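You operate a simulated robot arm through the tools that you are given. There is no shell and no other tool. Be economical: measure what you need, move in short steps, check, and stop when the job is done.

The job below is to be done with a simulated two-armed robot. You get a single attempt, and the scene is never put back.

Task
Fetch the red bow from the top of the middle bench and set it on the middle left shelf of the corner rack. Put the dome block on the top of the far side table away on the lower middle left shelf of the near side rack. Stack the yellow carton from the top of the teal bench on top of the brown carton. Pick up the orange brush from the top of the teal bench with one hand, pass it to the other hand and put it on the top of the front bench. Take the cube from the top of the teal bench and leave it on the top of the drawer unit. Fetch the teal tub from the top of the green bench and set it on top of the stand on the top of the teal bench. Pull the upper cream drawer open. Do these in any order.

Only the result counts: the job must be done as asked and must still hold three seconds after the hand-in. Knocking over, shifting, dropping, spilling or breaking anything else fails it.

Robot
Two 7-joint arms with two-finger grippers on one trunk, on a base that drives. Base frame: it is fixed to the floor where the robot stands at the start and does not move with it; the origin is under the middle of the robot, x ahead of it, y to its left, z up. Lengths are in cm, angles in rad, forces in N, time in s.
The left shoulder is at the start at [6.4, 21.6, 116.9], the right one opposite. With the tool pointing down near the work surface each hand reaches from about 28 to 80 cm from the robot's upright axis, wherever it stands, measured 20 degrees to its own side. Places, roughly: bow [50, 25, 75]; brush [225, -175, 100]; carton [200, -175, 100]; cube [300, -175, 75]; dome block [-50, -75, 75]; lower middle left shelf of the near side rack [30, -190, 80]; middle left shelf of the corner rack [-310, 310, 90]; stand (11x11x10 cm) [230, -190, 90]; top of the drawer unit (23x30 cm) [134, 14, 110]; top of the front bench [140, 110, 80]; tub [400, -150, 100]; upper cream drawer [350, -160, 50]. Payload 3.18 kg a hand.
The tool frame of a hand sits at the grasp point between the pads (the TCP): z along the fingers, y along the line on which they close. The tips reach 3 cm beyond it. The gripper opens to 14.4 cm. The gripper's body begins 10.3 cm behind the TCP.
Orientation is told as [roll, pitch, yaw] about the base's x, y, z axes, in that order, counted from this pose: with the fingers straight down and closing along the base's y, the tool's x points along the base's -x, its y along +y and its z along -z.

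Tools
- The arms move only by the tool nudge_tool. It takes "left_steps", "right_steps" or both (then of equal length, played together; a hand with none holds still); each is a list of rows, each a list of 3 entries, a list of its own where there are three numbers: the closure in counts, from 0 (fully open) to 255 (shut), then the shift along the tool's x, y, z in cm, then the turn, a rotation vector about the tool's x, y, z in rad. In form: [[hand, [dx, dy, dz], [rx, ry, rz]], ...]. A call has 1 to 8 rows; each row shifts and turns the commanded pose from where the row before left it, along the tool's axes as they then stand. Rows are played at 5 a second. More than 5 cm and 0.15 rad between two rows, or a gripper value outside its range, and nothing of the call is played. Where a pose cannot be reached the arm comes as near as it can. A force on the tool above 40 N (or 10 N above the force at the start of the call, whichever is more), or a blocked arm, ends the call early, and 0.2 s more pass. Each finger halts on what it meets, pressing with about 30 N; the grip force reading is that of the motor and also rises with nothing between the fingers. The clock runs only during rows and for 0.2 s after the last one: add rows that do not move to give the fingers time. The reply holds the time, the measured pose of the TCP, the force on the tool along the base axes, the opening and the grip force, in the units named above and with some noise, with the torque about the TCP (base axes, N m) and any sound that the robot's microphone picked up.
- Cameras (640 x 400 px; columns grow to the right, rows downward): "scene" is now at [11.67, -5.51, 133.87]; the picture's right is [-0.71, -0.70, 0.00], its down [-0.53, 0.53, -0.66] and it looks along [0.46, -0.47, -0.75] (base axes); focal length 214 px, centre (320, 200). "left" rides on the left gripper at [7.6, -1.6, -14.3] in its tool frame; the picture's right is [0.21, 0.98, 0.00], its down [-0.84, 0.18, -0.51] and it looks along [-0.50, 0.11, 0.86] (tool axes); focal length 218 px, centre (320, 200). "right" rides on the right gripper at [7.6, 1.6, -14.3] in its tool frame; the picture's right is [-0.21, 0.98, 0.00], its down [-0.84, -0.18, -0.51] and it looks along [-0.50, -0.11, 0.86] (tool axes); focal length 218 px, centre (320, 200). There is no depth. A picture from a camera that has moved, and an enlarged one, comes with that camera's place and axes in the base frame and with its lens.
- camera(camera): a new picture of that camera. It takes no simulated time.
- slide_trunk(by): slides the trunk up (or, below 0, down) by that many cm; the arms and the scene camera ride with it, the base frame stays. It gives what a move gives, with no picture.
- base_move(legs): drives the robot by 1 to 6 legs, each [ahead, left, turn to the left] in cm, cm and rad, along the robot's own axes; the way and the turn of a leg run together, so that a leg with both is an arc; at most 150 cm and 3.142 rad a leg. The arms and the cameras ride along, it lands a little off, and it stops where it bumps. It gives what a move gives.
- pan_tilt(pan, tilt): turns the head with the scene camera to pan (to the left, within 1.396 rad either way) and tilt (down, from -0.506 to 1.204), counted from straight ahead of the robot. It gives what a move gives.
- zoom(camera, box): a new picture of the part [left, top, right, bottom] of that camera's present view, enlarged. It takes no simulated time.
- sign_off(): hands the job in; it is judged then, once.

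Go step by step. Nothing tells you exact positions but the pictures and the camera data: compare them with the known pose of the tool, close in by small moves and look again before you grip or let go. The budget is 207 turns and 190 pictures, counting those below and the enlarged ones. Unless the task says otherwise, let go and move clear before handing in.

The tools are called after "Request:" as a command line: name --argument value ..., lists and objects as JSON in quotes. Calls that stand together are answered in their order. nudge_tool: Moves the arms, as the interface text tells. Its arguments: {"type":"object","properties":{"left_steps":{"type":"array"},"right_steps":{"type":"array"}},"required":[]} The other tools are called the same way: slide_trunk (by) slides the trunk up or down; base_move (legs) drives the base; pan_tilt (pan, tilt) turns the head that bears the scene camera; camera (camera) takes a picture; zoom (camera, box) takes an enlarged picture of a part of a camera's view; sign_off () hands the job in.

At the start:

```text
time_s: 0.0
left_ee_pos: [49.15, 5.96, 111.22]
left_tcp_rot: [0.0, 0.0, 0.002]
left_contact_force: [-0.2, -0.4, -1.3]
left_ft_torque: [0.02, -0.01, 0.03]
left_gripper_width: 14.42
left_grip_force: 0.0
right_ee_pos: [45.3, -32.0, 114.46]
right_tcp_rot: [0.001, -0.001, 0.001]
right_contact_force: [-0.2, -0.3, 0.4]
right_ft_torque: [-0.01, -0.06, -0.01]
right_gripper_width: 14.4
right_grip_force: 0.1
trunk travel left (down, up): [-25.0, 11.9]
robot x, y, heading: [-0.22, 0.18, 0.003]
head pan, tilt: [-0.792, 0.848]
```

scene: 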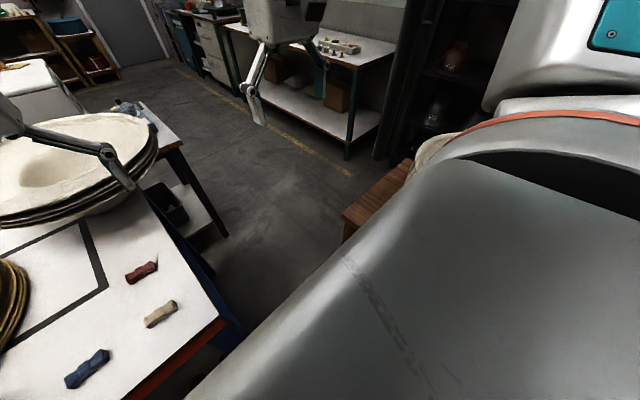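
right: 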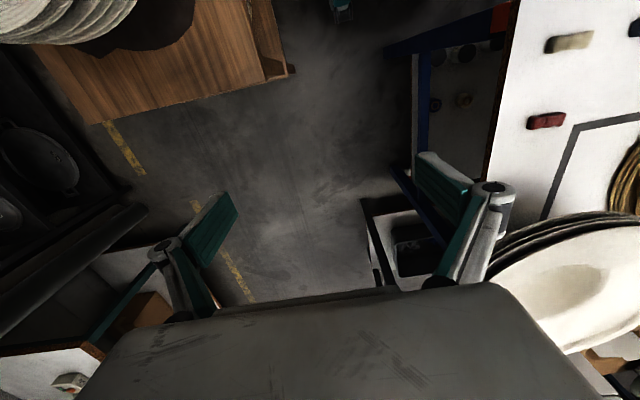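
left: 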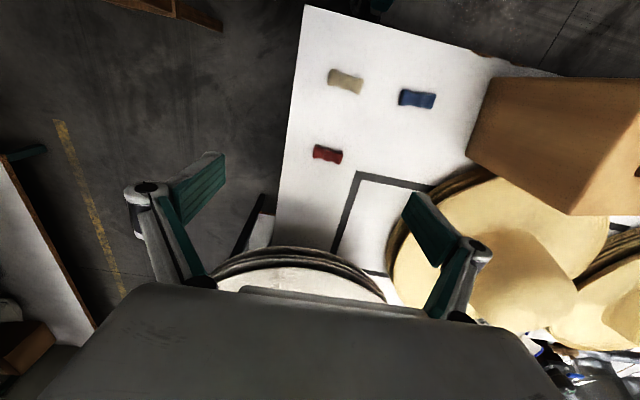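

I see the middle bench ahead with three small bows (red, tan, blue) near its near edge. I'll look around before moving.

Request:
pan_tilt --pan 0.3 --tilt 0.7

Request:
camera --camera "scene"

Request:
pan_tilt --pan 1.39 --tilt 0.4

Request:
camera --camera "scene"

Request:
pan_tilt --pan -0.6 --tilt 0.3

Request:
camera --camera "scene"

Request:
pan_tilt --pan -1.39 --tilt 0.5

Request:
camera --camera "scene"

```text
time_s: 1.3
left_ee_pos: [49.06, 6.09, 111.3]
left_tcp_rot: [0.0, -0.001, 0.001]
left_contact_force: [-0.8, 0.5, -1.0]
left_ft_torque: [-0.01, -0.05, -0.01]
left_gripper_width: 14.39
left_grip_force: 0.1
right_ee_pos: [45.35, -31.86, 114.36]
right_tcp_rot: [0.0, 0.0, 0.0]
right_contact_force: [-0.9, -0.4, 0.5]
right_ft_torque: [0.02, -0.01, 0.02]
right_gripper_width: 14.4
right_grip_force: 0.2
trunk travel left (down, up): [-25.0, 11.9]
robot x, y, heading: [0.23, 0.14, 0.0]
head pan, tilt: [0.3, 0.7]
```

```text
186 pictures are left
camera scene: at [14.29, 2.57, 135.09], right [0.29, -0.96, 0.0], down [-0.62, -0.19, -0.76], along [0.73, 0.23, -0.64], focal length 214 px, centre (320, 200)
```

scene: 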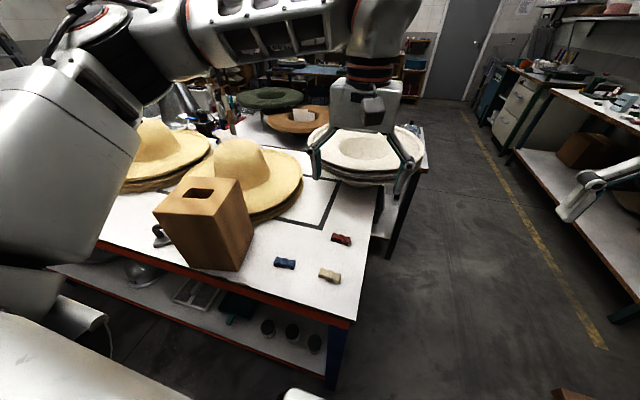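

```text
time_s: 2.7
left_ee_pos: [49.1, 6.19, 111.25]
left_tcp_rot: [-0.001, -0.001, 0.001]
left_contact_force: [-0.3, -0.3, -0.9]
left_ft_torque: [0.01, -0.02, 0.01]
left_gripper_width: 14.41
left_grip_force: 0.0
right_ee_pos: [45.33, -31.92, 114.48]
right_tcp_rot: [0.0, 0.002, 0.001]
right_contact_force: [0.2, -0.4, 1.2]
right_ft_torque: [0.03, 0.02, -0.01]
right_gripper_width: 14.41
right_grip_force: 0.1
trunk travel left (down, up): [-25.0, 11.9]
robot x, y, heading: [-0.32, -0.01, -0.001]
head pan, tilt: [1.389, 0.4]
```

```text
185 pictures are left
camera scene: at [7.86, 9.18, 137.77], right [0.98, -0.18, 0.0], down [-0.07, -0.38, -0.92], along [0.17, 0.91, -0.39], focal length 214 px, centre (320, 200)
```

scene: 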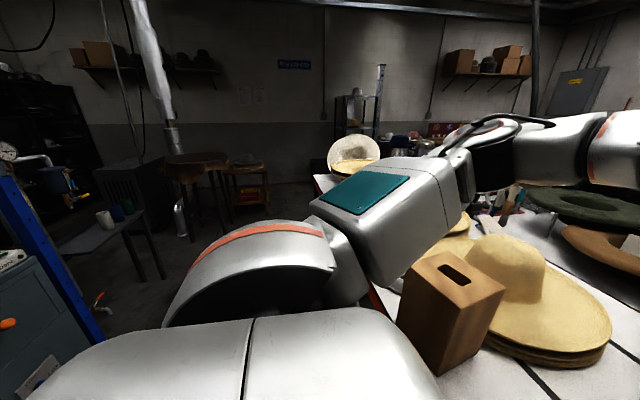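

```text
time_s: 4.6
left_ee_pos: [49.07, 6.04, 111.32]
left_tcp_rot: [0.002, 0.0, 0.002]
left_contact_force: [-0.1, -1.2, -0.4]
left_ft_torque: [0.02, -0.02, 0.0]
left_gripper_width: 14.4
left_grip_force: 0.0
right_ee_pos: [45.33, -31.89, 114.54]
right_tcp_rot: [0.0, 0.0, 0.0]
right_contact_force: [-0.8, 0.1, 0.7]
right_ft_torque: [-0.03, -0.01, 0.0]
right_gripper_width: 14.4
right_grip_force: 0.0
trunk travel left (down, up): [-25.0, 11.9]
robot x, y, heading: [0.43, -0.01, -0.005]
head pan, tilt: [-0.6, 0.3]
```

```text
184 pictures are left
camera scene: at [13.88, -5.2, 138.7], right [-0.56, -0.83, 0.0], down [-0.24, 0.17, -0.96], along [0.79, -0.54, -0.3], focal length 214 px, centre (320, 200)
```

scene: 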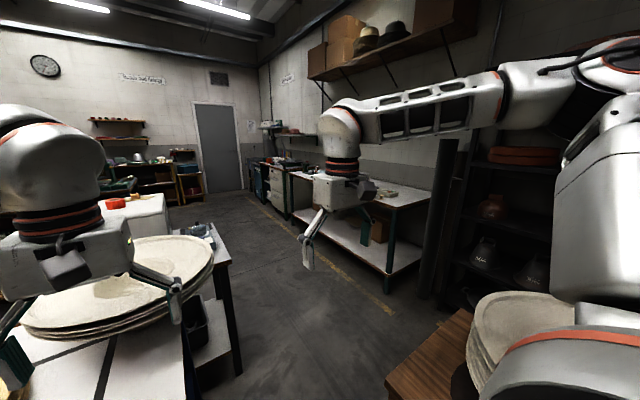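

```text
time_s: 5.7
left_ee_pos: [49.14, 6.11, 111.32]
left_tcp_rot: [0.0, -0.001, 0.001]
left_contact_force: [-0.2, 0.4, 0.4]
left_ft_torque: [0.02, -0.03, -0.03]
left_gripper_width: 14.39
left_grip_force: 0.0
right_ee_pos: [45.31, -31.95, 114.45]
right_tcp_rot: [0.0, -0.001, 0.0]
right_contact_force: [-0.5, 0.2, 0.3]
right_ft_torque: [0.01, 0.01, -0.01]
right_gripper_width: 14.41
right_grip_force: 0.0
trunk travel left (down, up): [-25.0, 11.9]
robot x, y, heading: [-0.12, -0.29, 0.0]
head pan, tilt: [-1.389, 0.499]
```

```text
183 pictures are left
camera scene: at [7.83, -8.88, 136.86], right [-0.98, -0.18, 0.0], down [-0.09, 0.47, -0.88], along [0.16, -0.86, -0.48], focal length 214 px, centre (320, 200)
```

scene: 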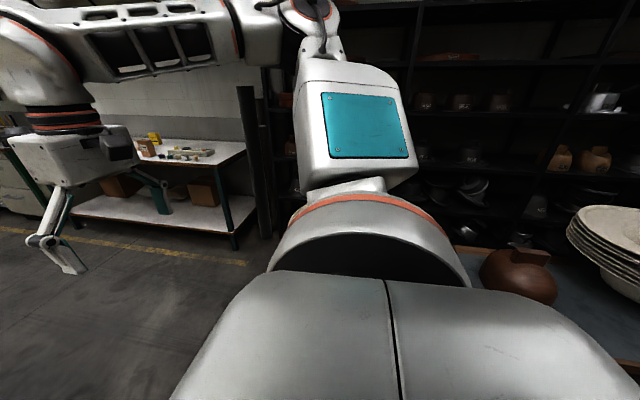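

The red bow seems to be near [54, 9, 87]. I tilt the left hand forward about 43° so the bow can later go into a shelf in the same pose, then look.

Request:
nudge_tool --left_steps '[[0, [0, 0, 0], [0, -0.15, 0]], [0, [0, 0, 0], [0, -0.15, 0]], [0, [0, 0, 0], [0, -0.15, 0]], [0, [0, 0, 0], [0, -0.15, 0]], [0, [0, 0, 0], [0, -0.15, 0]], [0, [4, 1, 0], [0, 0, 0]], [0, [4, 1, 0], [0, 0, 0]]]'

Request:
camera --camera "left"

Request:
pan_tilt --pan 0.1 --tilt 0.9

Request:
camera --camera "scene"

```text
time_s: 7.3
left_ee_pos: [43.3, 7.92, 105.78]
left_tcp_rot: [0.0, -0.752, 0.003]
left_contact_force: [0.8, -0.1, 0.8]
left_ft_torque: [0.02, 0.01, 0.02]
left_gripper_width: 14.39
left_grip_force: 0.1
right_ee_pos: [45.26, -31.9, 114.39]
right_tcp_rot: [-0.001, 0.0, 0.0]
right_contact_force: [-0.2, -0.2, -0.5]
right_ft_torque: [0.0, -0.06, -0.04]
right_gripper_width: 14.4
right_grip_force: 0.0
trunk travel left (down, up): [-25.0, 11.9]
robot x, y, heading: [-0.31, 0.53, -0.002]
head pan, tilt: [-1.389, 0.499]
```

```text
182 pictures are left
camera left: at [27.87, 6.31, 111.1], right [-0.15, 0.98, -0.14], down [0.27, 0.18, 0.95], along [0.95, 0.11, -0.29], focal length 218 px, centre (320, 200)
```

left: 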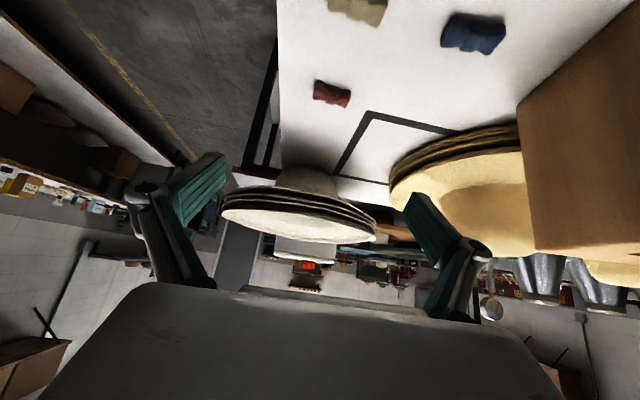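

```text
time_s: 8.9
left_ee_pos: [43.37, 7.91, 105.9]
left_tcp_rot: [-0.002, -0.75, 0.0]
left_contact_force: [0.1, 0.1, -0.6]
left_ft_torque: [0.01, 0.0, 0.0]
left_gripper_width: 14.38
left_grip_force: 0.0
right_ee_pos: [45.48, -31.86, 114.5]
right_tcp_rot: [0.0, 0.001, -0.001]
right_contact_force: [0.3, -0.6, -0.5]
right_ft_torque: [0.01, 0.0, 0.0]
right_gripper_width: 14.39
right_grip_force: 0.1
trunk travel left (down, up): [-25.0, 11.9]
robot x, y, heading: [0.24, 0.07, -0.005]
head pan, tilt: [0.099, 0.901]
```

```text
181 pictures are left
camera scene: at [13.69, 0.81, 133.47], right [0.1, -1.0, 0.0], down [-0.78, -0.08, -0.62], along [0.62, 0.06, -0.78], focal length 214 px, centre (320, 200)
```

scene: 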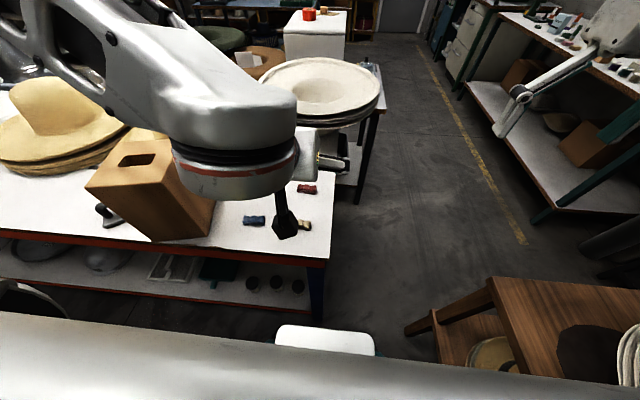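

Red bow looks to be at about [54, 8.7, 87]. I approach along the tool axis and look again.

Request:
nudge_tool --left_steps '[[60, [4.8, 0.8, 0], [0, 0, 0]], [60, [0, 0, 4.5], [0, 0, 0]], [60, [0, 0, 4.5], [0, 0, 0]]]'

Request:
camera --camera "left"

Request:
zoom --camera "scene" --box '[220, 140, 380, 240]'

```text
time_s: 9.7
left_ee_pos: [47.01, 7.71, 96.12]
left_tcp_rot: [0.001, -0.749, 0.001]
left_contact_force: [0.0, -0.3, 0.3]
left_ft_torque: [0.0, 0.02, 0.03]
left_gripper_width: 10.99
left_grip_force: 0.1
left hand out of reach, approached as far as the arm can: row 1
right_ee_pos: [45.4, -32.0, 114.41]
right_tcp_rot: [0.0, 0.001, 0.0]
right_contact_force: [-0.3, -0.7, -0.6]
right_ft_torque: [0.03, 0.01, 0.01]
right_gripper_width: 14.41
right_grip_force: 0.0
trunk travel left (down, up): [-25.0, 11.9]
robot x, y, heading: [-0.12, 0.06, 0.0]
head pan, tilt: [0.099, 0.901]
```

```text
180 pictures are left
camera left: at [31.56, 5.98, 101.5], right [-0.15, 0.98, -0.14], down [0.27, 0.18, 0.95], along [0.95, 0.11, -0.29], focal length 218 px, centre (320, 200)
```

left: 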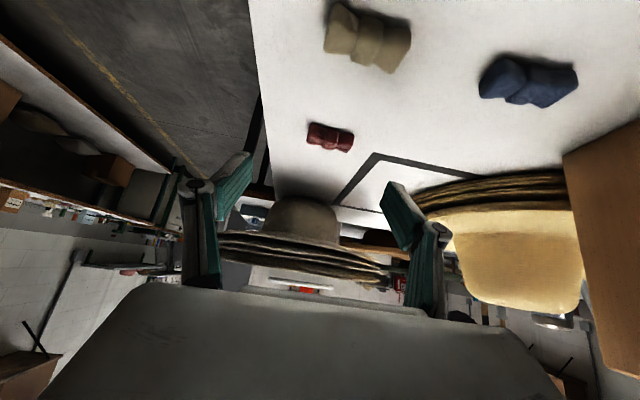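

```text
4.00 times, centred on (300, 190) of scene
camera zoom: at [13.75, 0.76, 133.46], right [0.1, -1.0, 0.0], down [-0.78, -0.08, -0.62], along [0.62, 0.06, -0.78], focal length 858 px, centre (400, 240)
```

zoom: 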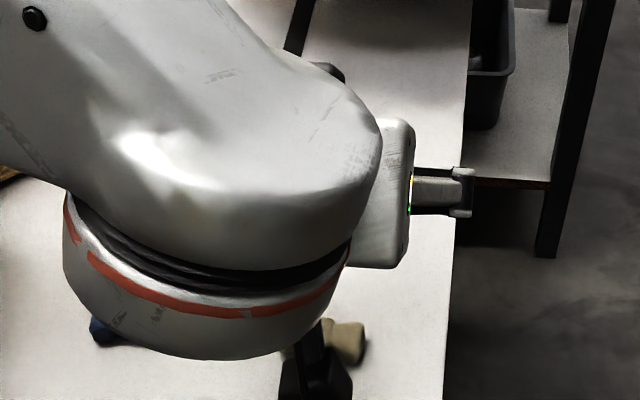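

Bow triangulates at about [53.5, 8.8, 87], turned about -0.25 rad. I align the yaw, advance most of the way and look.

Request:
nudge_tool --left_steps '[[60, [0, 0, 0], [0.085, 0, 0.09]], [60, [0, 1.2, 0], [0.085, 0, 0.09]], [60, [1.1, 1.2, 0], [0, 0, 0]], [60, [0, 0, 3], [0, 0, 0]], [60, [0, 0, 3], [0, 0, 0]]]'

Request:
camera --camera "left"

```text
time_s: 10.9
left_ee_pos: [50.65, 9.25, 91.02]
left_tcp_rot: [-0.004, -0.749, -0.244]
left_contact_force: [-0.4, 0.5, 0.0]
left_ft_torque: [-0.02, -0.04, 0.01]
left_gripper_width: 11.02
left_grip_force: 0.1
right_ee_pos: [45.39, -31.92, 114.39]
right_tcp_rot: [0.001, 0.001, 0.0]
right_contact_force: [-0.6, 0.4, 0.2]
right_ft_torque: [-0.01, 0.0, 0.02]
right_gripper_width: 14.43
right_grip_force: 0.0
trunk travel left (down, up): [-25.0, 11.9]
robot x, y, heading: [-0.03, -0.03, -0.002]
head pan, tilt: [0.099, 0.901]
```

```text
178 pictures are left
camera left: at [35.27, 11.39, 96.31], right [0.09, 0.99, -0.14], down [0.31, 0.11, 0.95], along [0.95, -0.13, -0.29], focal length 218 px, centre (320, 200)
```

left: 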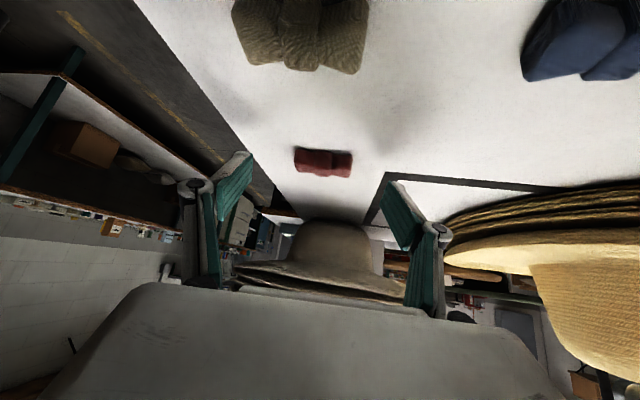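

Bow is straight ahead between the fingers. I advance slowly and check.

Request:
nudge_tool --left_steps '[[60, [0, 0, 1.5], [0, 0, 0]], [60, [0, 0, 1.5], [0, 0, 0]], [60, [0, 0, 0], [0, 0, 0]]]'

Request:
camera --camera "left"

```text
time_s: 11.7
left_ee_pos: [52.6, 8.69, 88.82]
left_tcp_rot: [-0.003, -0.749, -0.244]
left_contact_force: [0.8, -0.3, 0.5]
left_ft_torque: [-0.03, 0.03, 0.01]
left_gripper_width: 11.03
left_grip_force: 0.1
right_ee_pos: [45.41, -31.84, 114.4]
right_tcp_rot: [0.0, 0.0, -0.001]
right_contact_force: [0.3, 0.3, -0.3]
right_ft_torque: [0.01, 0.02, 0.01]
right_gripper_width: 14.39
right_grip_force: 0.0
trunk travel left (down, up): [-25.0, 11.9]
robot x, y, heading: [0.14, 0.13, -0.004]
head pan, tilt: [0.099, 0.901]
```

```text
177 pictures are left
camera left: at [37.21, 10.91, 94.16], right [0.09, 0.99, -0.15], down [0.31, 0.11, 0.94], along [0.95, -0.13, -0.29], focal length 218 px, centre (320, 200)
```

left: 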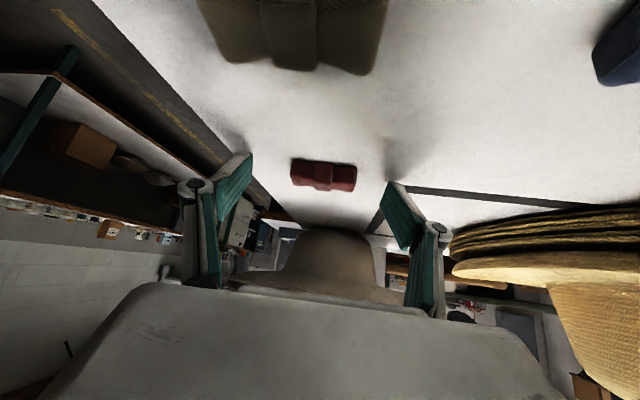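

Fingertips just reach the bow; table is very near below. I slide forward horizontally 1.6 cm and close.

Request:
nudge_tool --left_steps '[[60, [-1.0, 0.2, 1.2], [0, 0, 0]], [60, [0, 0, 0], [0, 0, 0]], [140, [0, 0, 0], [0, 0, 0]], [200, [0, 0, 0], [0, 0, 0]], [255, [0, 0, 0], [0, 0, 0]], [255, [0, 0, 0], [0, 0, 0]]]'

Request:
camera --camera "left"

```text
time_s: 13.1
left_ee_pos: [54.21, 8.69, 89.02]
left_tcp_rot: [-0.003, -0.757, -0.24]
left_contact_force: [4.6, 16.7, 30.0]
left_ft_torque: [1.02, -0.53, 0.22]
left_gripper_width: 5.37
left_grip_force: 30.7
right_ee_pos: [45.23, -31.67, 114.65]
right_tcp_rot: [-0.001, -0.003, -0.001]
right_contact_force: [0.5, 0.3, -0.2]
right_ft_torque: [0.01, -0.02, 0.04]
right_gripper_width: 14.4
right_grip_force: 0.0
trunk travel left (down, up): [-25.0, 11.9]
robot x, y, heading: [0.12, -0.15, -0.004]
head pan, tilt: [0.099, 0.901]
```

```text
176 pictures are left
camera left: at [38.78, 10.77, 94.13], right [0.09, 0.99, -0.15], down [0.3, 0.11, 0.95], along [0.95, -0.13, -0.29], focal length 218 px, centre (320, 200)
```

left: 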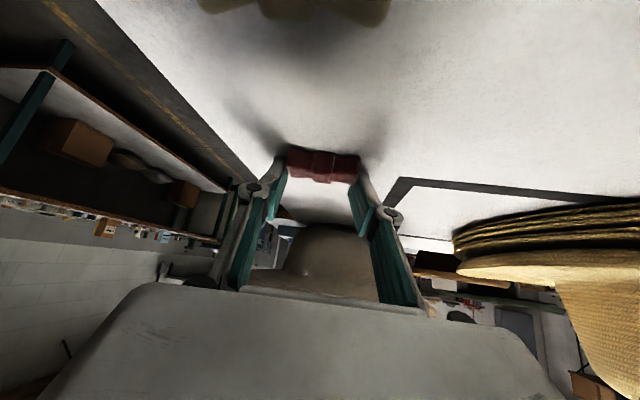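

The bow is gripped (5.4 cm). I lift straight up and check.

Request:
nudge_tool --left_steps '[[255, [-1.37, 0, -1.46], [0, 0, 0]], [255, [-2.7, 0, -2.9], [0, 0, 0]], [255, [-2.7, 0, -2.9], [0, 0, 0]], [255, [-2.7, 0, -2.9], [0, 0, 0]], [255, [-2.7, 0, -2.9], [0, 0, 0]]]'

Request:
camera --camera "left"

Request:
camera --camera "right"

```text
time_s: 14.3
left_ee_pos: [53.87, 8.3, 106.64]
left_tcp_rot: [-0.003, -0.75, -0.244]
left_contact_force: [0.4, -0.1, -0.6]
left_ft_torque: [0.03, -0.02, 0.02]
left_gripper_width: 5.31
left_grip_force: 30.0
right_ee_pos: [45.26, -31.91, 114.63]
right_tcp_rot: [-0.001, -0.003, 0.001]
right_contact_force: [-0.3, -0.1, -0.1]
right_ft_torque: [-0.01, 0.02, 0.0]
right_gripper_width: 14.4
right_grip_force: 0.1
trunk travel left (down, up): [-25.0, 11.9]
robot x, y, heading: [0.08, -0.12, 0.002]
head pan, tilt: [0.099, 0.901]
```

```text
175 pictures are left
camera left: at [38.73, 10.57, 111.89], right [0.09, 0.99, -0.14], down [0.31, 0.11, 0.95], along [0.95, -0.13, -0.29], focal length 218 px, centre (320, 200)
```

left: 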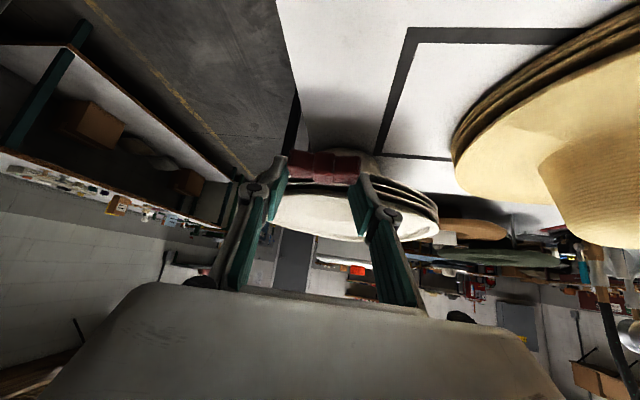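

```text
174 pictures are left
camera right: at [37.7, -30.24, 128.69], right [0.21, 0.98, 0.0], down [0.84, -0.18, 0.51], along [0.5, -0.11, -0.86], focal length 218 px, centre (320, 200)
```

right: 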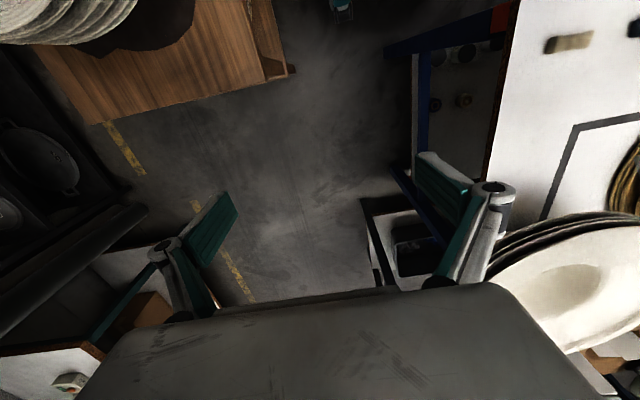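

The bow is held. I raise the trunk for clearance, turn partway right toward the side table and look for the dome block.

Request:
slide_trunk --by 10

Request:
base_move --legs '[[0, 0, -0.7]]'

Request:
pan_tilt --pan -1.0 --tilt 0.75

Request:
camera --camera "scene"

Request:
pan_tilt --pan -1.39 --tilt 0.2

Request:
camera --camera "scene"

```text
time_s: 15.6
left_ee_pos: [54.08, 8.57, 116.46]
left_tcp_rot: [-0.003, -0.749, -0.243]
left_contact_force: [-0.4, -0.3, -1.0]
left_ft_torque: [0.0, 0.03, 0.01]
left_gripper_width: 5.39
left_grip_force: 29.8
right_ee_pos: [45.3, -31.95, 124.36]
right_tcp_rot: [0.001, 0.0, 0.0]
right_contact_force: [0.3, 0.4, -0.4]
right_ft_torque: [-0.02, 0.0, 0.01]
right_gripper_width: 14.41
right_grip_force: 0.1
trunk travel left (down, up): [-35.0, 1.9]
robot x, y, heading: [0.09, 0.23, 0.002]
head pan, tilt: [0.099, 0.901]
```

```text
time_s: 17.9
left_ee_pos: [46.43, -29.18, 116.52]
left_tcp_rot: [-0.004, -0.75, -0.95]
left_contact_force: [0.5, -1.4, -0.2]
left_ft_torque: [0.02, 0.06, -0.02]
left_gripper_width: 5.34
left_grip_force: 30.2
right_ee_pos: [13.75, -54.25, 124.41]
right_tcp_rot: [-0.001, 0.001, -0.707]
right_contact_force: [0.5, -0.5, -0.7]
right_ft_torque: [0.08, 0.01, 0.01]
right_gripper_width: 14.4
right_grip_force: 0.0
trunk travel left (down, up): [-35.0, 1.9]
robot x, y, heading: [-0.04, -0.12, -0.706]
head pan, tilt: [0.099, 0.901]
```

```text
time_s: 19.2
left_ee_pos: [46.42, -29.0, 116.48]
left_tcp_rot: [-0.004, -0.749, -0.951]
left_contact_force: [0.2, -0.7, -0.5]
left_ft_torque: [0.03, 0.02, 0.03]
left_gripper_width: 5.27
left_grip_force: 30.2
right_ee_pos: [13.71, -54.17, 124.46]
right_tcp_rot: [0.0, 0.0, -0.708]
right_contact_force: [-0.3, 0.4, -0.2]
right_ft_torque: [0.02, 0.0, 0.01]
right_gripper_width: 14.4
right_grip_force: 0.1
trunk travel left (down, up): [-35.0, 1.9]
robot x, y, heading: [-0.29, -0.67, -0.707]
head pan, tilt: [-1.0, 0.75]
```

```text
173 pictures are left
camera scene: at [1.73, -11.18, 144.83], right [-0.99, 0.13, 0.0], down [0.09, 0.68, -0.73], along [-0.1, -0.72, -0.68], focal length 214 px, centre (320, 200)
```

scene: 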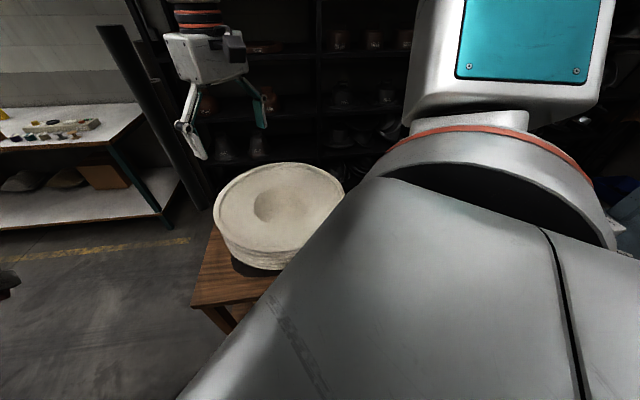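

```text
time_s: 20.2
left_ee_pos: [46.47, -29.07, 116.48]
left_tcp_rot: [-0.003, -0.749, -0.95]
left_contact_force: [0.5, 0.4, 0.9]
left_ft_torque: [-0.03, -0.01, -0.02]
left_gripper_width: 5.27
left_grip_force: 30.4
right_ee_pos: [13.72, -54.15, 124.56]
right_tcp_rot: [0.001, -0.002, -0.706]
right_contact_force: [-0.2, -1.0, -0.1]
right_ft_torque: [0.01, -0.01, 0.03]
right_gripper_width: 14.39
right_grip_force: 0.0
trunk travel left (down, up): [-35.0, 1.9]
robot x, y, heading: [-0.33, -0.26, -0.708]
head pan, tilt: [-1.389, 0.201]
```

```text
172 pictures are left
camera scene: at [-1.79, -11.03, 149.79], right [-0.87, 0.5, 0.0], down [0.1, 0.17, -0.98], along [-0.49, -0.85, -0.2], focal length 214 px, centre (320, 200)
```

scene: 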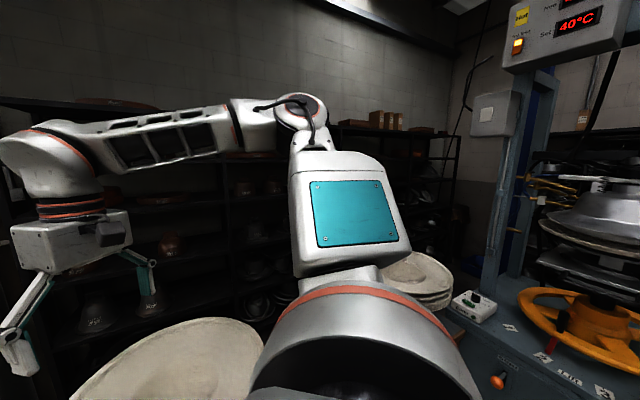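

Hat stack stands near [8,-58] and the dome block should be beyond it at about [-42,-64]. I complete the turn to face the table and shift right a bit.

Request:
base_move --legs '[[0, 0, -0.86], [0, -20, 0]]'

Request:
pan_tilt --pan -0.3 --tilt 0.75

Request:
camera --camera "scene"

Request:
camera --camera "right"

```text
time_s: 24.8
left_ee_pos: [-11.63, -54.57, 116.59]
left_tcp_rot: [-0.003, -0.747, -1.813]
left_contact_force: [-0.9, 0.6, -0.7]
left_ft_torque: [0.0, -0.02, 0.0]
left_gripper_width: 5.31
left_grip_force: 30.0
right_ee_pos: [-52.03, -45.87, 124.44]
right_tcp_rot: [0.0, 0.0, -1.568]
right_contact_force: [-0.5, -0.3, -0.9]
right_ft_torque: [0.0, 0.01, -0.03]
right_gripper_width: 14.38
right_grip_force: 0.0
trunk travel left (down, up): [-35.0, 1.9]
robot x, y, heading: [-20.41, -0.14, -1.571]
head pan, tilt: [-1.389, 0.201]
```

```text
time_s: 26.1
left_ee_pos: [-11.55, -54.54, 116.52]
left_tcp_rot: [-0.003, -0.749, -1.814]
left_contact_force: [-1.3, -0.4, -0.3]
left_ft_torque: [0.04, 0.02, 0.01]
left_gripper_width: 5.27
left_grip_force: 29.2
right_ee_pos: [-51.9, -45.84, 124.45]
right_tcp_rot: [0.0, -0.001, -1.569]
right_contact_force: [-0.5, -0.5, 0.5]
right_ft_torque: [-0.02, 0.0, 0.01]
right_gripper_width: 14.39
right_grip_force: 0.1
trunk travel left (down, up): [-35.0, 1.9]
robot x, y, heading: [-20.55, -0.34, -1.566]
head pan, tilt: [-0.3, 0.75]
```

```text
171 pictures are left
camera scene: at [-22.64, -12.31, 144.84], right [-0.96, 0.29, 0.0], down [0.2, 0.65, -0.73], along [-0.22, -0.7, -0.68], focal length 214 px, centre (320, 200)
```

scene: 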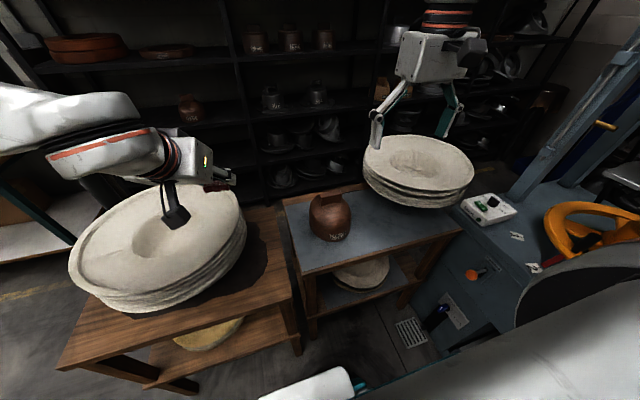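

```text
170 pictures are left
camera right: at [-50.34, -38.16, 138.66], right [0.98, -0.21, 0.0], down [-0.18, -0.84, 0.51], along [-0.11, -0.5, -0.86], focal length 218 px, centre (320, 200)
```

right: 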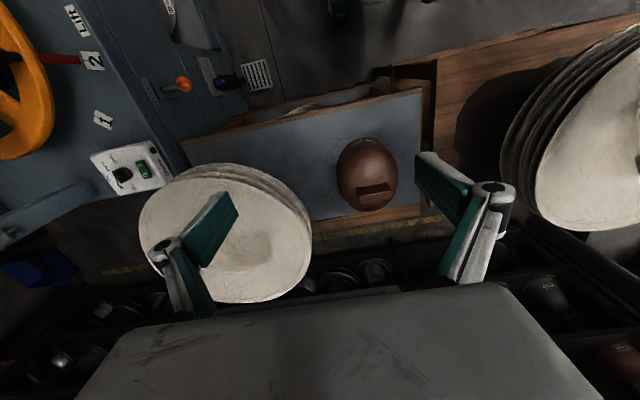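

The dome block sits between the hat stacks at about [-43,-66,~85]. Zooming in to see how to grip it, and looking at the rack shelves.

Request:
zoom --camera "scene" --box '[280, 170, 380, 250]'

Request:
zoom --camera "right" --box '[310, 120, 430, 220]'

Request:
zoom --camera "scene" --box '[40, 0, 360, 200]'

```text
5.00 times, centred on (330, 210) of scene
camera zoom: at [-22.64, -12.31, 144.84], right [-0.96, 0.29, 0.0], down [0.2, 0.65, -0.73], along [-0.22, -0.7, -0.68], focal length 1072 px, centre (270, 150)
```

zoom: 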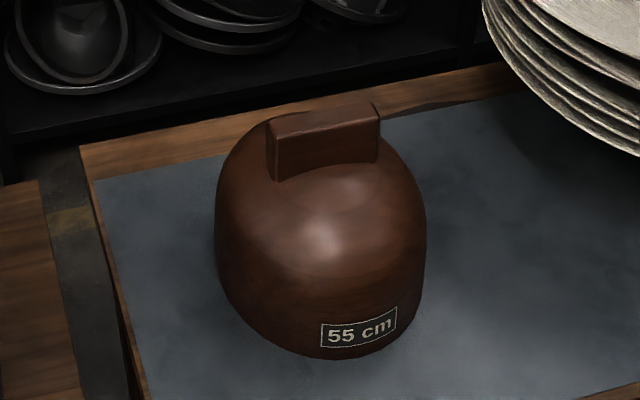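

```text
4.00 times, centred on (370, 170) of right
camera zoom: at [-50.34, -38.16, 138.66], right [0.98, -0.21, 0.0], down [-0.18, -0.84, 0.51], along [-0.11, -0.5, -0.86], focal length 873 px, centre (120, 320)
```

zoom: 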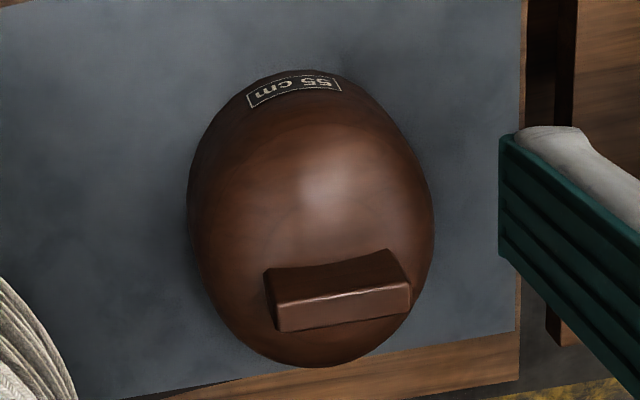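

```text
2.00 times, centred on (200, 100) of scene
camera zoom: at [-22.64, -12.31, 144.84], right [-0.96, 0.29, 0.0], down [0.2, 0.65, -0.73], along [-0.22, -0.7, -0.68], focal length 429 px, centre (560, 400)
```

zoom: 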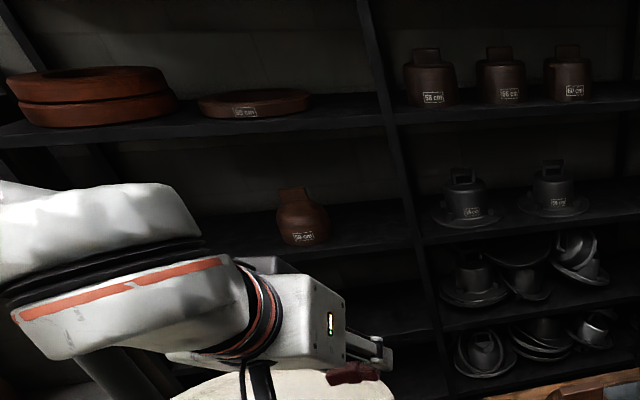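

Tab (handle) on the dome is at about [-43,-64.8,94], roughly 7.5 cm long along base x. I tilt the right hand forward 60° and bring it to a stand-off.

Request:
nudge_tool --right_steps '[[0, [0, 1.3, 0], [0, -0.15, 0]], [0, [0, 1.3, 0], [0, -0.15, 0]], [0, [0, 1.3, 0], [0, -0.15, 0]], [0, [0, 1.3, 0], [0, -0.15, 0]], [0, [0, 1.3, 0], [0, -0.15, 0]], [0, [0, 1.3, 0], [0, -0.15, 0]], [0, [0, 1.1, 0], [0, -0.15, 0]]]'

Request:
nudge_tool --right_steps '[[40, [2.83, 0, 3.25], [0, 0, 0]], [40, [2.83, 0, 3.25], [0, 0, 0]], [40, [2.83, 0, 3.25], [0, 0, 0]], [40, [2.83, 0, 3.25], [0, 0, 0]]]'

Request:
camera --camera "right"

Request:
camera --camera "scene"

```text
time_s: 27.8
left_ee_pos: [-11.56, -54.6, 116.43]
left_tcp_rot: [-0.004, -0.75, -1.812]
left_contact_force: [0.3, -0.8, 0.3]
left_ft_torque: [0.0, -0.01, -0.05]
left_gripper_width: 5.3
left_grip_force: 30.1
right_ee_pos: [-41.57, -50.79, 127.53]
right_tcp_rot: [0.003, -1.046, -1.57]
right_contact_force: [0.5, -0.9, 0.2]
right_ft_torque: [0.03, -0.04, -0.02]
right_gripper_width: 14.38
right_grip_force: 0.0
right hand out of reach, approached as far as the arm can: row 6, 7
trunk travel left (down, up): [-35.0, 1.9]
robot x, y, heading: [-20.0, -0.2, -1.569]
head pan, tilt: [-0.3, 0.75]
```

```text
time_s: 28.8
left_ee_pos: [-11.58, -54.54, 116.64]
left_tcp_rot: [-0.003, -0.751, -1.814]
left_contact_force: [0.3, 0.0, -0.1]
left_ft_torque: [0.03, -0.03, -0.01]
left_gripper_width: 5.3
left_grip_force: 30.3
right_ee_pos: [-41.39, -57.71, 115.39]
right_tcp_rot: [-0.002, -1.028, -1.572]
right_contact_force: [-0.2, 0.8, -0.8]
right_ft_torque: [-0.01, -0.02, 0.01]
right_gripper_width: 12.15
right_grip_force: 0.1
right hand out of reach, approached as far as the arm can: row 1, 3, 4
trunk travel left (down, up): [-35.0, 1.9]
robot x, y, heading: [-20.23, -0.24, -1.572]
head pan, tilt: [-0.3, 0.75]
```

```text
166 pictures are left
camera right: at [-39.65, -41.51, 116.1], right [0.98, -0.11, 0.18], down [-0.18, 0.0, 0.98], along [-0.11, -0.99, -0.02], focal length 218 px, centre (320, 200)
```

right: 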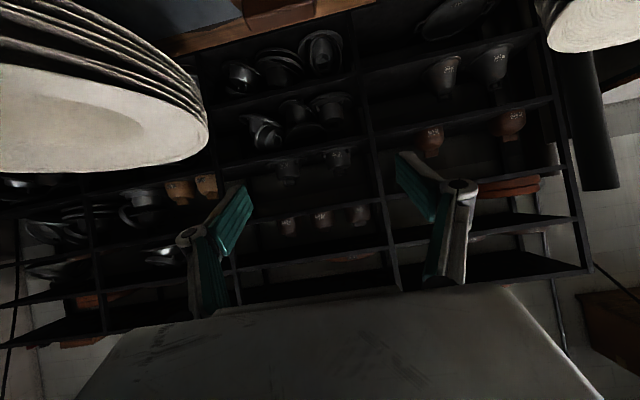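

```text
165 pictures are left
camera scene: at [-22.64, -12.36, 144.83], right [-0.96, 0.29, 0.0], down [0.2, 0.65, -0.73], along [-0.22, -0.7, -0.68], focal length 214 px, centre (320, 200)
```

scene: 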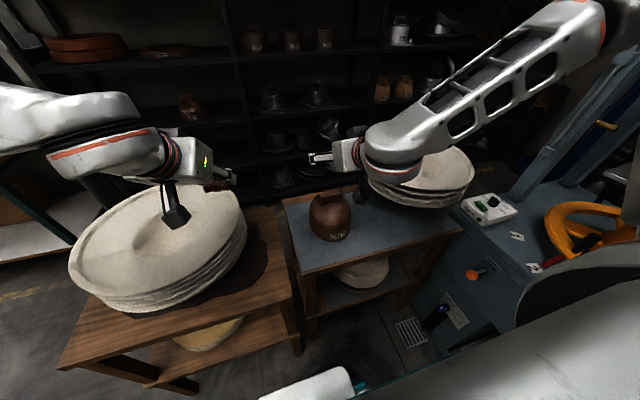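

The wrist is near its inner limit and near the right hat stack, so I back the base 8 cm to ease the arm, then lower partway and check.

Request:
base_move --legs '[[-8, 0, 0]]'

Request:
nudge_tool --right_steps '[[40, [2.8, -0.5, 2.8], [0, 0, 0]], [40, [2.8, -0.5, 2.8], [0, 0, 0]], [40, [2.8, -0.5, 2.8], [0, 0, 0]]]'

Request:
camera --camera "right"

Request:
camera --camera "scene"

```text
time_s: 29.8
left_ee_pos: [-11.68, -46.45, 116.69]
left_tcp_rot: [-0.003, -0.751, -1.814]
left_contact_force: [-0.2, 0.2, 0.2]
left_ft_torque: [-0.03, 0.02, 0.04]
left_gripper_width: 5.26
left_grip_force: 30.0
right_ee_pos: [-41.41, -49.65, 115.44]
right_tcp_rot: [-0.003, -1.03, -1.572]
right_contact_force: [0.3, 0.8, -0.3]
right_ft_torque: [-0.01, 0.01, 0.0]
right_gripper_width: 12.14
right_grip_force: 0.1
trunk travel left (down, up): [-35.0, 1.9]
robot x, y, heading: [-20.33, 7.4, -1.574]
head pan, tilt: [-0.3, 0.75]
```

```text
time_s: 30.6
left_ee_pos: [-11.61, -46.66, 116.51]
left_tcp_rot: [-0.004, -0.747, -1.814]
left_contact_force: [-0.1, 0.5, 0.0]
left_ft_torque: [-0.01, -0.02, 0.02]
left_gripper_width: 5.26
left_grip_force: 29.7
right_ee_pos: [-42.14, -54.46, 113.23]
right_tcp_rot: [-0.004, -1.013, -1.571]
right_contact_force: [-0.1, 0.6, 1.3]
right_ft_torque: [-0.03, 0.01, 0.02]
right_gripper_width: 12.14
right_grip_force: 0.1
right hand out of reach, approached as far as the arm can: row 1, 2, 3
trunk travel left (down, up): [-35.0, 1.9]
robot x, y, heading: [-19.99, 7.17, -1.571]
head pan, tilt: [-0.3, 0.75]
```

```text
164 pictures are left
camera right: at [-40.48, -38.36, 114.16], right [0.98, -0.11, 0.17], down [-0.18, -0.01, 0.98], along [-0.11, -0.99, -0.03], focal length 218 px, centre (320, 200)
```

right: 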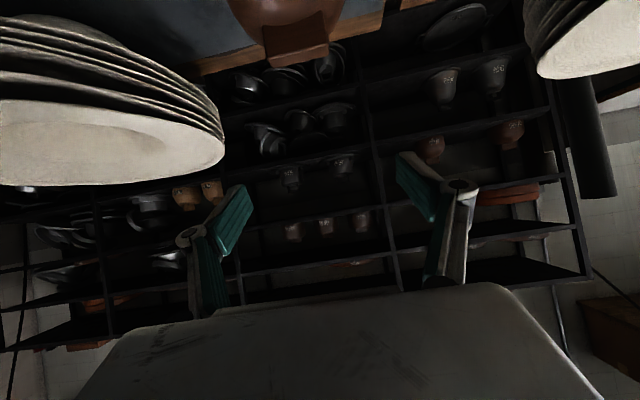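

```text
163 pictures are left
camera scene: at [-22.65, -4.4, 144.83], right [-0.96, 0.29, 0.0], down [0.2, 0.65, -0.73], along [-0.22, -0.7, -0.68], focal length 214 px, centre (320, 200)
```

scene: 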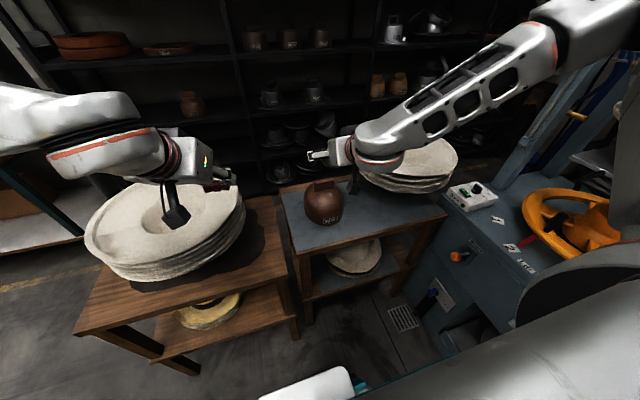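

Arm height is the limit, so I'll lift the left hand and lower the trunk together, and ease the right tilt a little.

Request:
nudge_tool --left_steps '[[255, [-2.4, 0, -2.56], [0, 0, 0]], [255, [-2.4, 0, -2.56], [0, 0, 0]], [255, [-2.4, 0, -2.56], [0, 0, 0]], [255, [-2.4, 0, -2.56], [0, 0, 0]]]' --right_steps '[[40, [0, 0, 0], [0, 0.1, 0]], [40, [0, 0, 0], [0, 0.08, 0]], [40, [0, 0, 0], [0, 0, 0]], [40, [0, 0, 0], [0, 0, 0]]]'

Request:
slide_trunk --by -12

Request:
camera --camera "right"

Request:
camera --camera "scene"

```text
time_s: 31.6
left_ee_pos: [-11.53, -46.69, 130.67]
left_tcp_rot: [-0.003, -0.749, -1.815]
left_contact_force: [0.0, 0.1, -0.2]
left_ft_torque: [-0.01, -0.01, 0.01]
left_gripper_width: 5.28
left_grip_force: 30.0
right_ee_pos: [-42.27, -54.39, 113.34]
right_tcp_rot: [-0.002, -0.849, -1.571]
right_contact_force: [0.2, -0.5, 0.5]
right_ft_torque: [-0.04, -0.03, -0.01]
right_gripper_width: 12.15
right_grip_force: 0.0
trunk travel left (down, up): [-35.0, 1.9]
robot x, y, heading: [-20.41, 7.15, -1.57]
head pan, tilt: [-0.3, 0.75]
```

```text
time_s: 33.1
left_ee_pos: [-11.61, -46.59, 118.71]
left_tcp_rot: [-0.003, -0.75, -1.814]
left_contact_force: [-0.3, -0.7, 0.1]
left_ft_torque: [0.01, 0.02, 0.01]
left_gripper_width: 5.3
left_grip_force: 30.2
right_ee_pos: [-42.16, -54.51, 101.35]
right_tcp_rot: [-0.003, -0.853, -1.571]
right_contact_force: [0.6, -0.4, 0.6]
right_ft_torque: [0.0, 0.02, -0.04]
right_gripper_width: 12.15
right_grip_force: 0.1
trunk travel left (down, up): [-23.0, 13.9]
robot x, y, heading: [-20.31, 7.28, -1.57]
head pan, tilt: [-0.3, 0.75]
```

```text
162 pictures are left
camera right: at [-40.52, -38.65, 104.93], right [0.98, -0.14, 0.16], down [-0.18, -0.17, 0.97], along [-0.11, -0.97, -0.19], focal length 218 px, centre (320, 200)
```

right: 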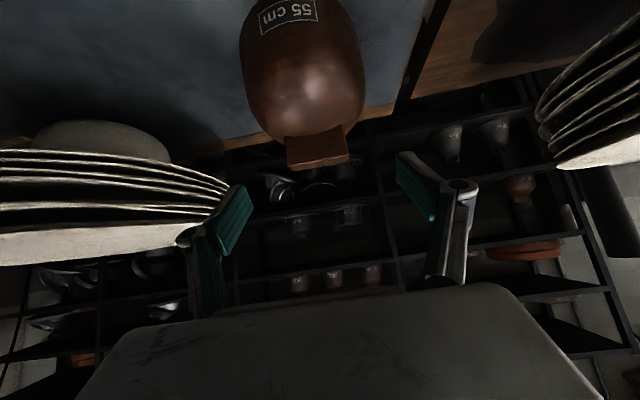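

```text
161 pictures are left
camera scene: at [-22.65, -7.63, 132.63], right [-0.96, 0.29, 0.0], down [0.2, 0.65, -0.73], along [-0.22, -0.7, -0.68], focal length 214 px, centre (320, 200)
```

scene: 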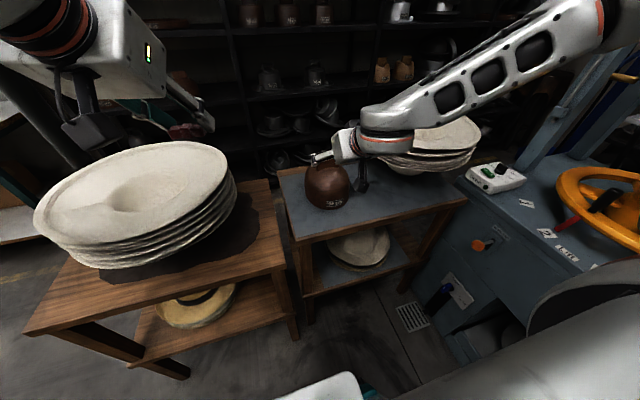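

Tab is ahead between the fingers at about [-42.6,-64,93.5]. I advance along the tool.

Request:
nudge_tool --right_steps '[[40, [-1.4, -0.4, 2], [0, 0, 0]], [40, [0, 0, 2.5], [0, 0, 0]], [40, [0, 0, 2.5], [0, 0, 0]]]'

Request:
camera --camera "right"

Request:
zoom --camera "scene" --box '[270, 100, 470, 225]'

```text
time_s: 33.9
left_ee_pos: [-11.66, -46.81, 118.51]
left_tcp_rot: [-0.004, -0.748, -1.815]
left_contact_force: [0.0, 0.5, -0.4]
left_ft_torque: [0.03, -0.01, 0.02]
left_gripper_width: 5.26
left_grip_force: 30.5
right_ee_pos: [-42.67, -60.71, 97.51]
right_tcp_rot: [0.0, -0.849, -1.572]
right_contact_force: [0.5, -0.3, -0.1]
right_ft_torque: [0.02, 0.01, -0.01]
right_gripper_width: 12.14
right_grip_force: 0.0
trunk travel left (down, up): [-23.0, 13.9]
robot x, y, heading: [-20.13, 7.54, -1.565]
head pan, tilt: [-0.3, 0.75]
```

```text
160 pictures are left
camera right: at [-40.98, -44.97, 101.16], right [0.98, -0.14, 0.16], down [-0.18, -0.18, 0.97], along [-0.11, -0.97, -0.2], focal length 218 px, centre (320, 200)
```

right: 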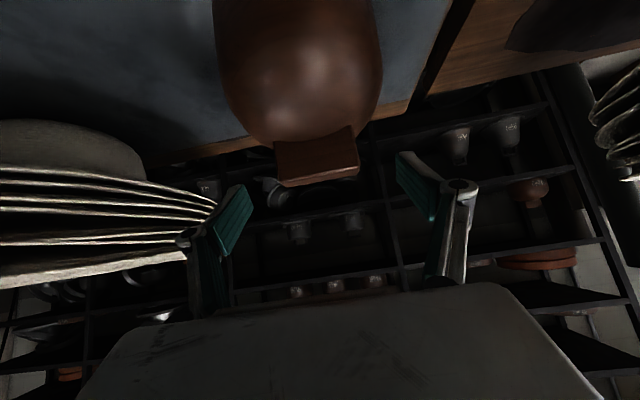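

```text
3.20 times, centred on (370, 162) of scene
camera zoom: at [-22.67, -7.81, 132.58], right [-0.96, 0.29, 0.0], down [0.2, 0.65, -0.73], along [-0.22, -0.7, -0.68], focal length 686 px, centre (160, 320)
```

zoom: 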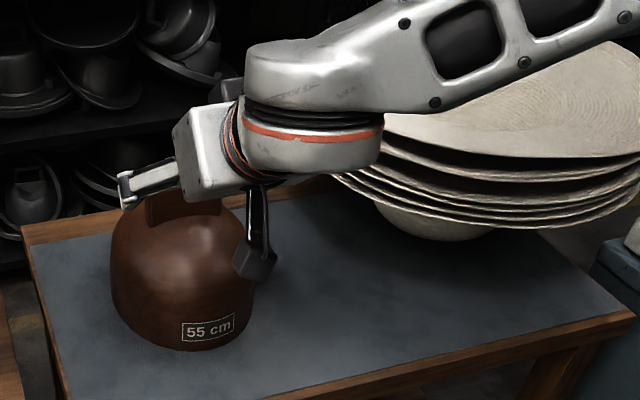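

Aligned; tab 7.7 cm wide. Final advance of 3.9 cm, then close on the tab.

Request:
nudge_tool --right_steps '[[40, [0, 0, 2], [0, 0, 0]], [40, [0, -0.2, 1.9], [0, 0, 0]], [40, [0, 0, 0], [0, 0, 0]], [120, [0, 0, 0], [0, 0, 0]], [180, [0, 0, 0], [0, 0, 0]], [255, [0, 0, 0], [0, 0, 0]], [255, [0, 0, 0], [0, 0, 0]]]'

Request:
camera --camera "right"

```text
time_s: 35.5
left_ee_pos: [-11.71, -46.71, 118.62]
left_tcp_rot: [-0.004, -0.749, -1.813]
left_contact_force: [-0.6, -0.1, -0.2]
left_ft_torque: [-0.03, 0.02, -0.02]
left_gripper_width: 5.26
left_grip_force: 30.0
right_ee_pos: [-42.97, -63.54, 95.04]
right_tcp_rot: [-0.002, -0.85, -1.574]
right_contact_force: [-3.2, -0.1, 2.3]
right_ft_torque: [-0.05, -0.1, -0.4]
right_gripper_width: 7.97
right_grip_force: 30.3
trunk travel left (down, up): [-23.0, 13.9]
robot x, y, heading: [-20.42, 7.67, -1.568]
head pan, tilt: [-0.3, 0.75]
```

```text
158 pictures are left
camera right: at [-41.19, -47.81, 98.66], right [0.98, -0.14, 0.16], down [-0.18, -0.17, 0.97], along [-0.11, -0.97, -0.2], focal length 218 px, centre (320, 200)
```

right: 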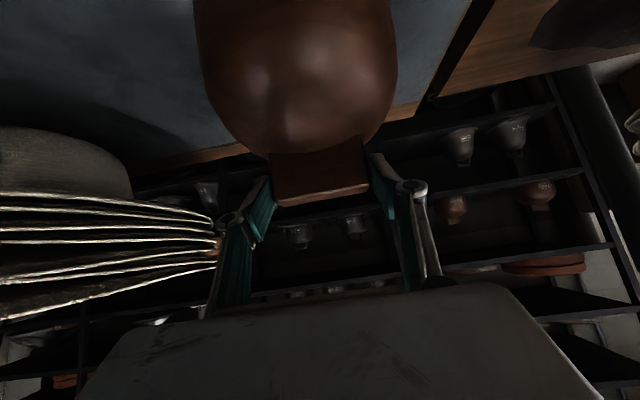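

Gripped on the tab (8 cm). Lifting gently straight up.

Request:
nudge_tool --right_steps '[[255, [-0.75, 0, -0.66], [0, 0, 0]], [255, [-1.5, 0, -1.32], [0, 0, 0]], [255, [-1.5, 0, -1.32], [0, 0, 0]], [255, [-1.5, 0, -1.32], [0, 0, 0]], [255, [0, 0, 0], [0, 0, 0]]]'

Request:
camera --camera "right"

Request:
camera --camera "scene"

```text
time_s: 36.7
left_ee_pos: [-11.64, -46.82, 118.34]
left_tcp_rot: [-0.003, -0.746, -1.814]
left_contact_force: [-0.1, -1.0, 0.5]
left_ft_torque: [0.0, 0.0, -0.02]
left_gripper_width: 5.28
left_grip_force: 29.6
right_ee_pos: [-42.92, -63.59, 101.79]
right_tcp_rot: [-0.003, -0.845, -1.571]
right_contact_force: [-0.1, -0.6, -10.5]
right_ft_torque: [0.21, -0.03, 0.01]
right_gripper_width: 7.98
right_grip_force: 30.3
trunk travel left (down, up): [-23.0, 13.9]
robot x, y, heading: [-20.57, 7.45, -1.563]
head pan, tilt: [-0.3, 0.75]
```

```text
157 pictures are left
camera right: at [-41.18, -47.9, 105.5], right [0.98, -0.14, 0.16], down [-0.18, -0.18, 0.97], along [-0.11, -0.97, -0.2], focal length 218 px, centre (320, 200)
```

right: 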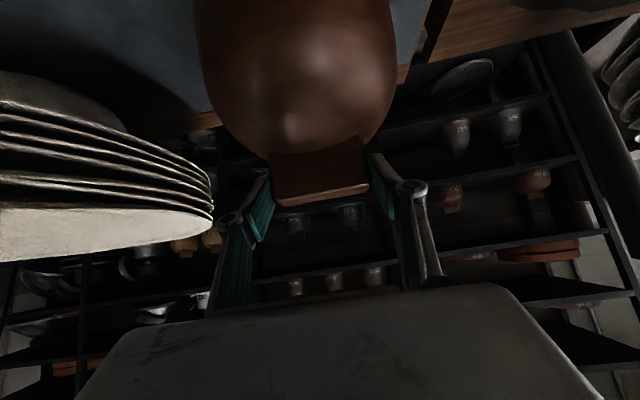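

```text
156 pictures are left
camera scene: at [-22.69, -7.88, 132.56], right [-0.96, 0.29, 0.0], down [0.2, 0.65, -0.73], along [-0.22, -0.7, -0.68], focal length 214 px, centre (320, 200)
```

scene: 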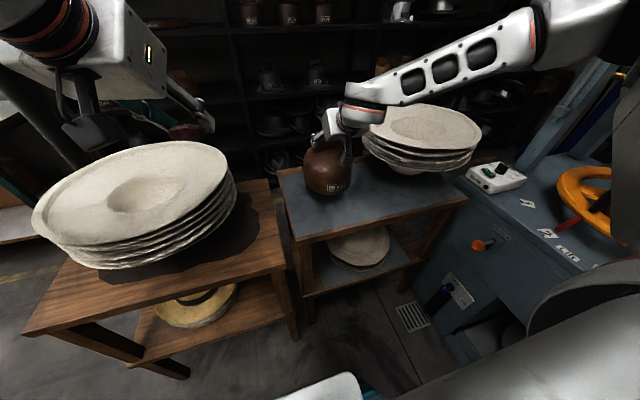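

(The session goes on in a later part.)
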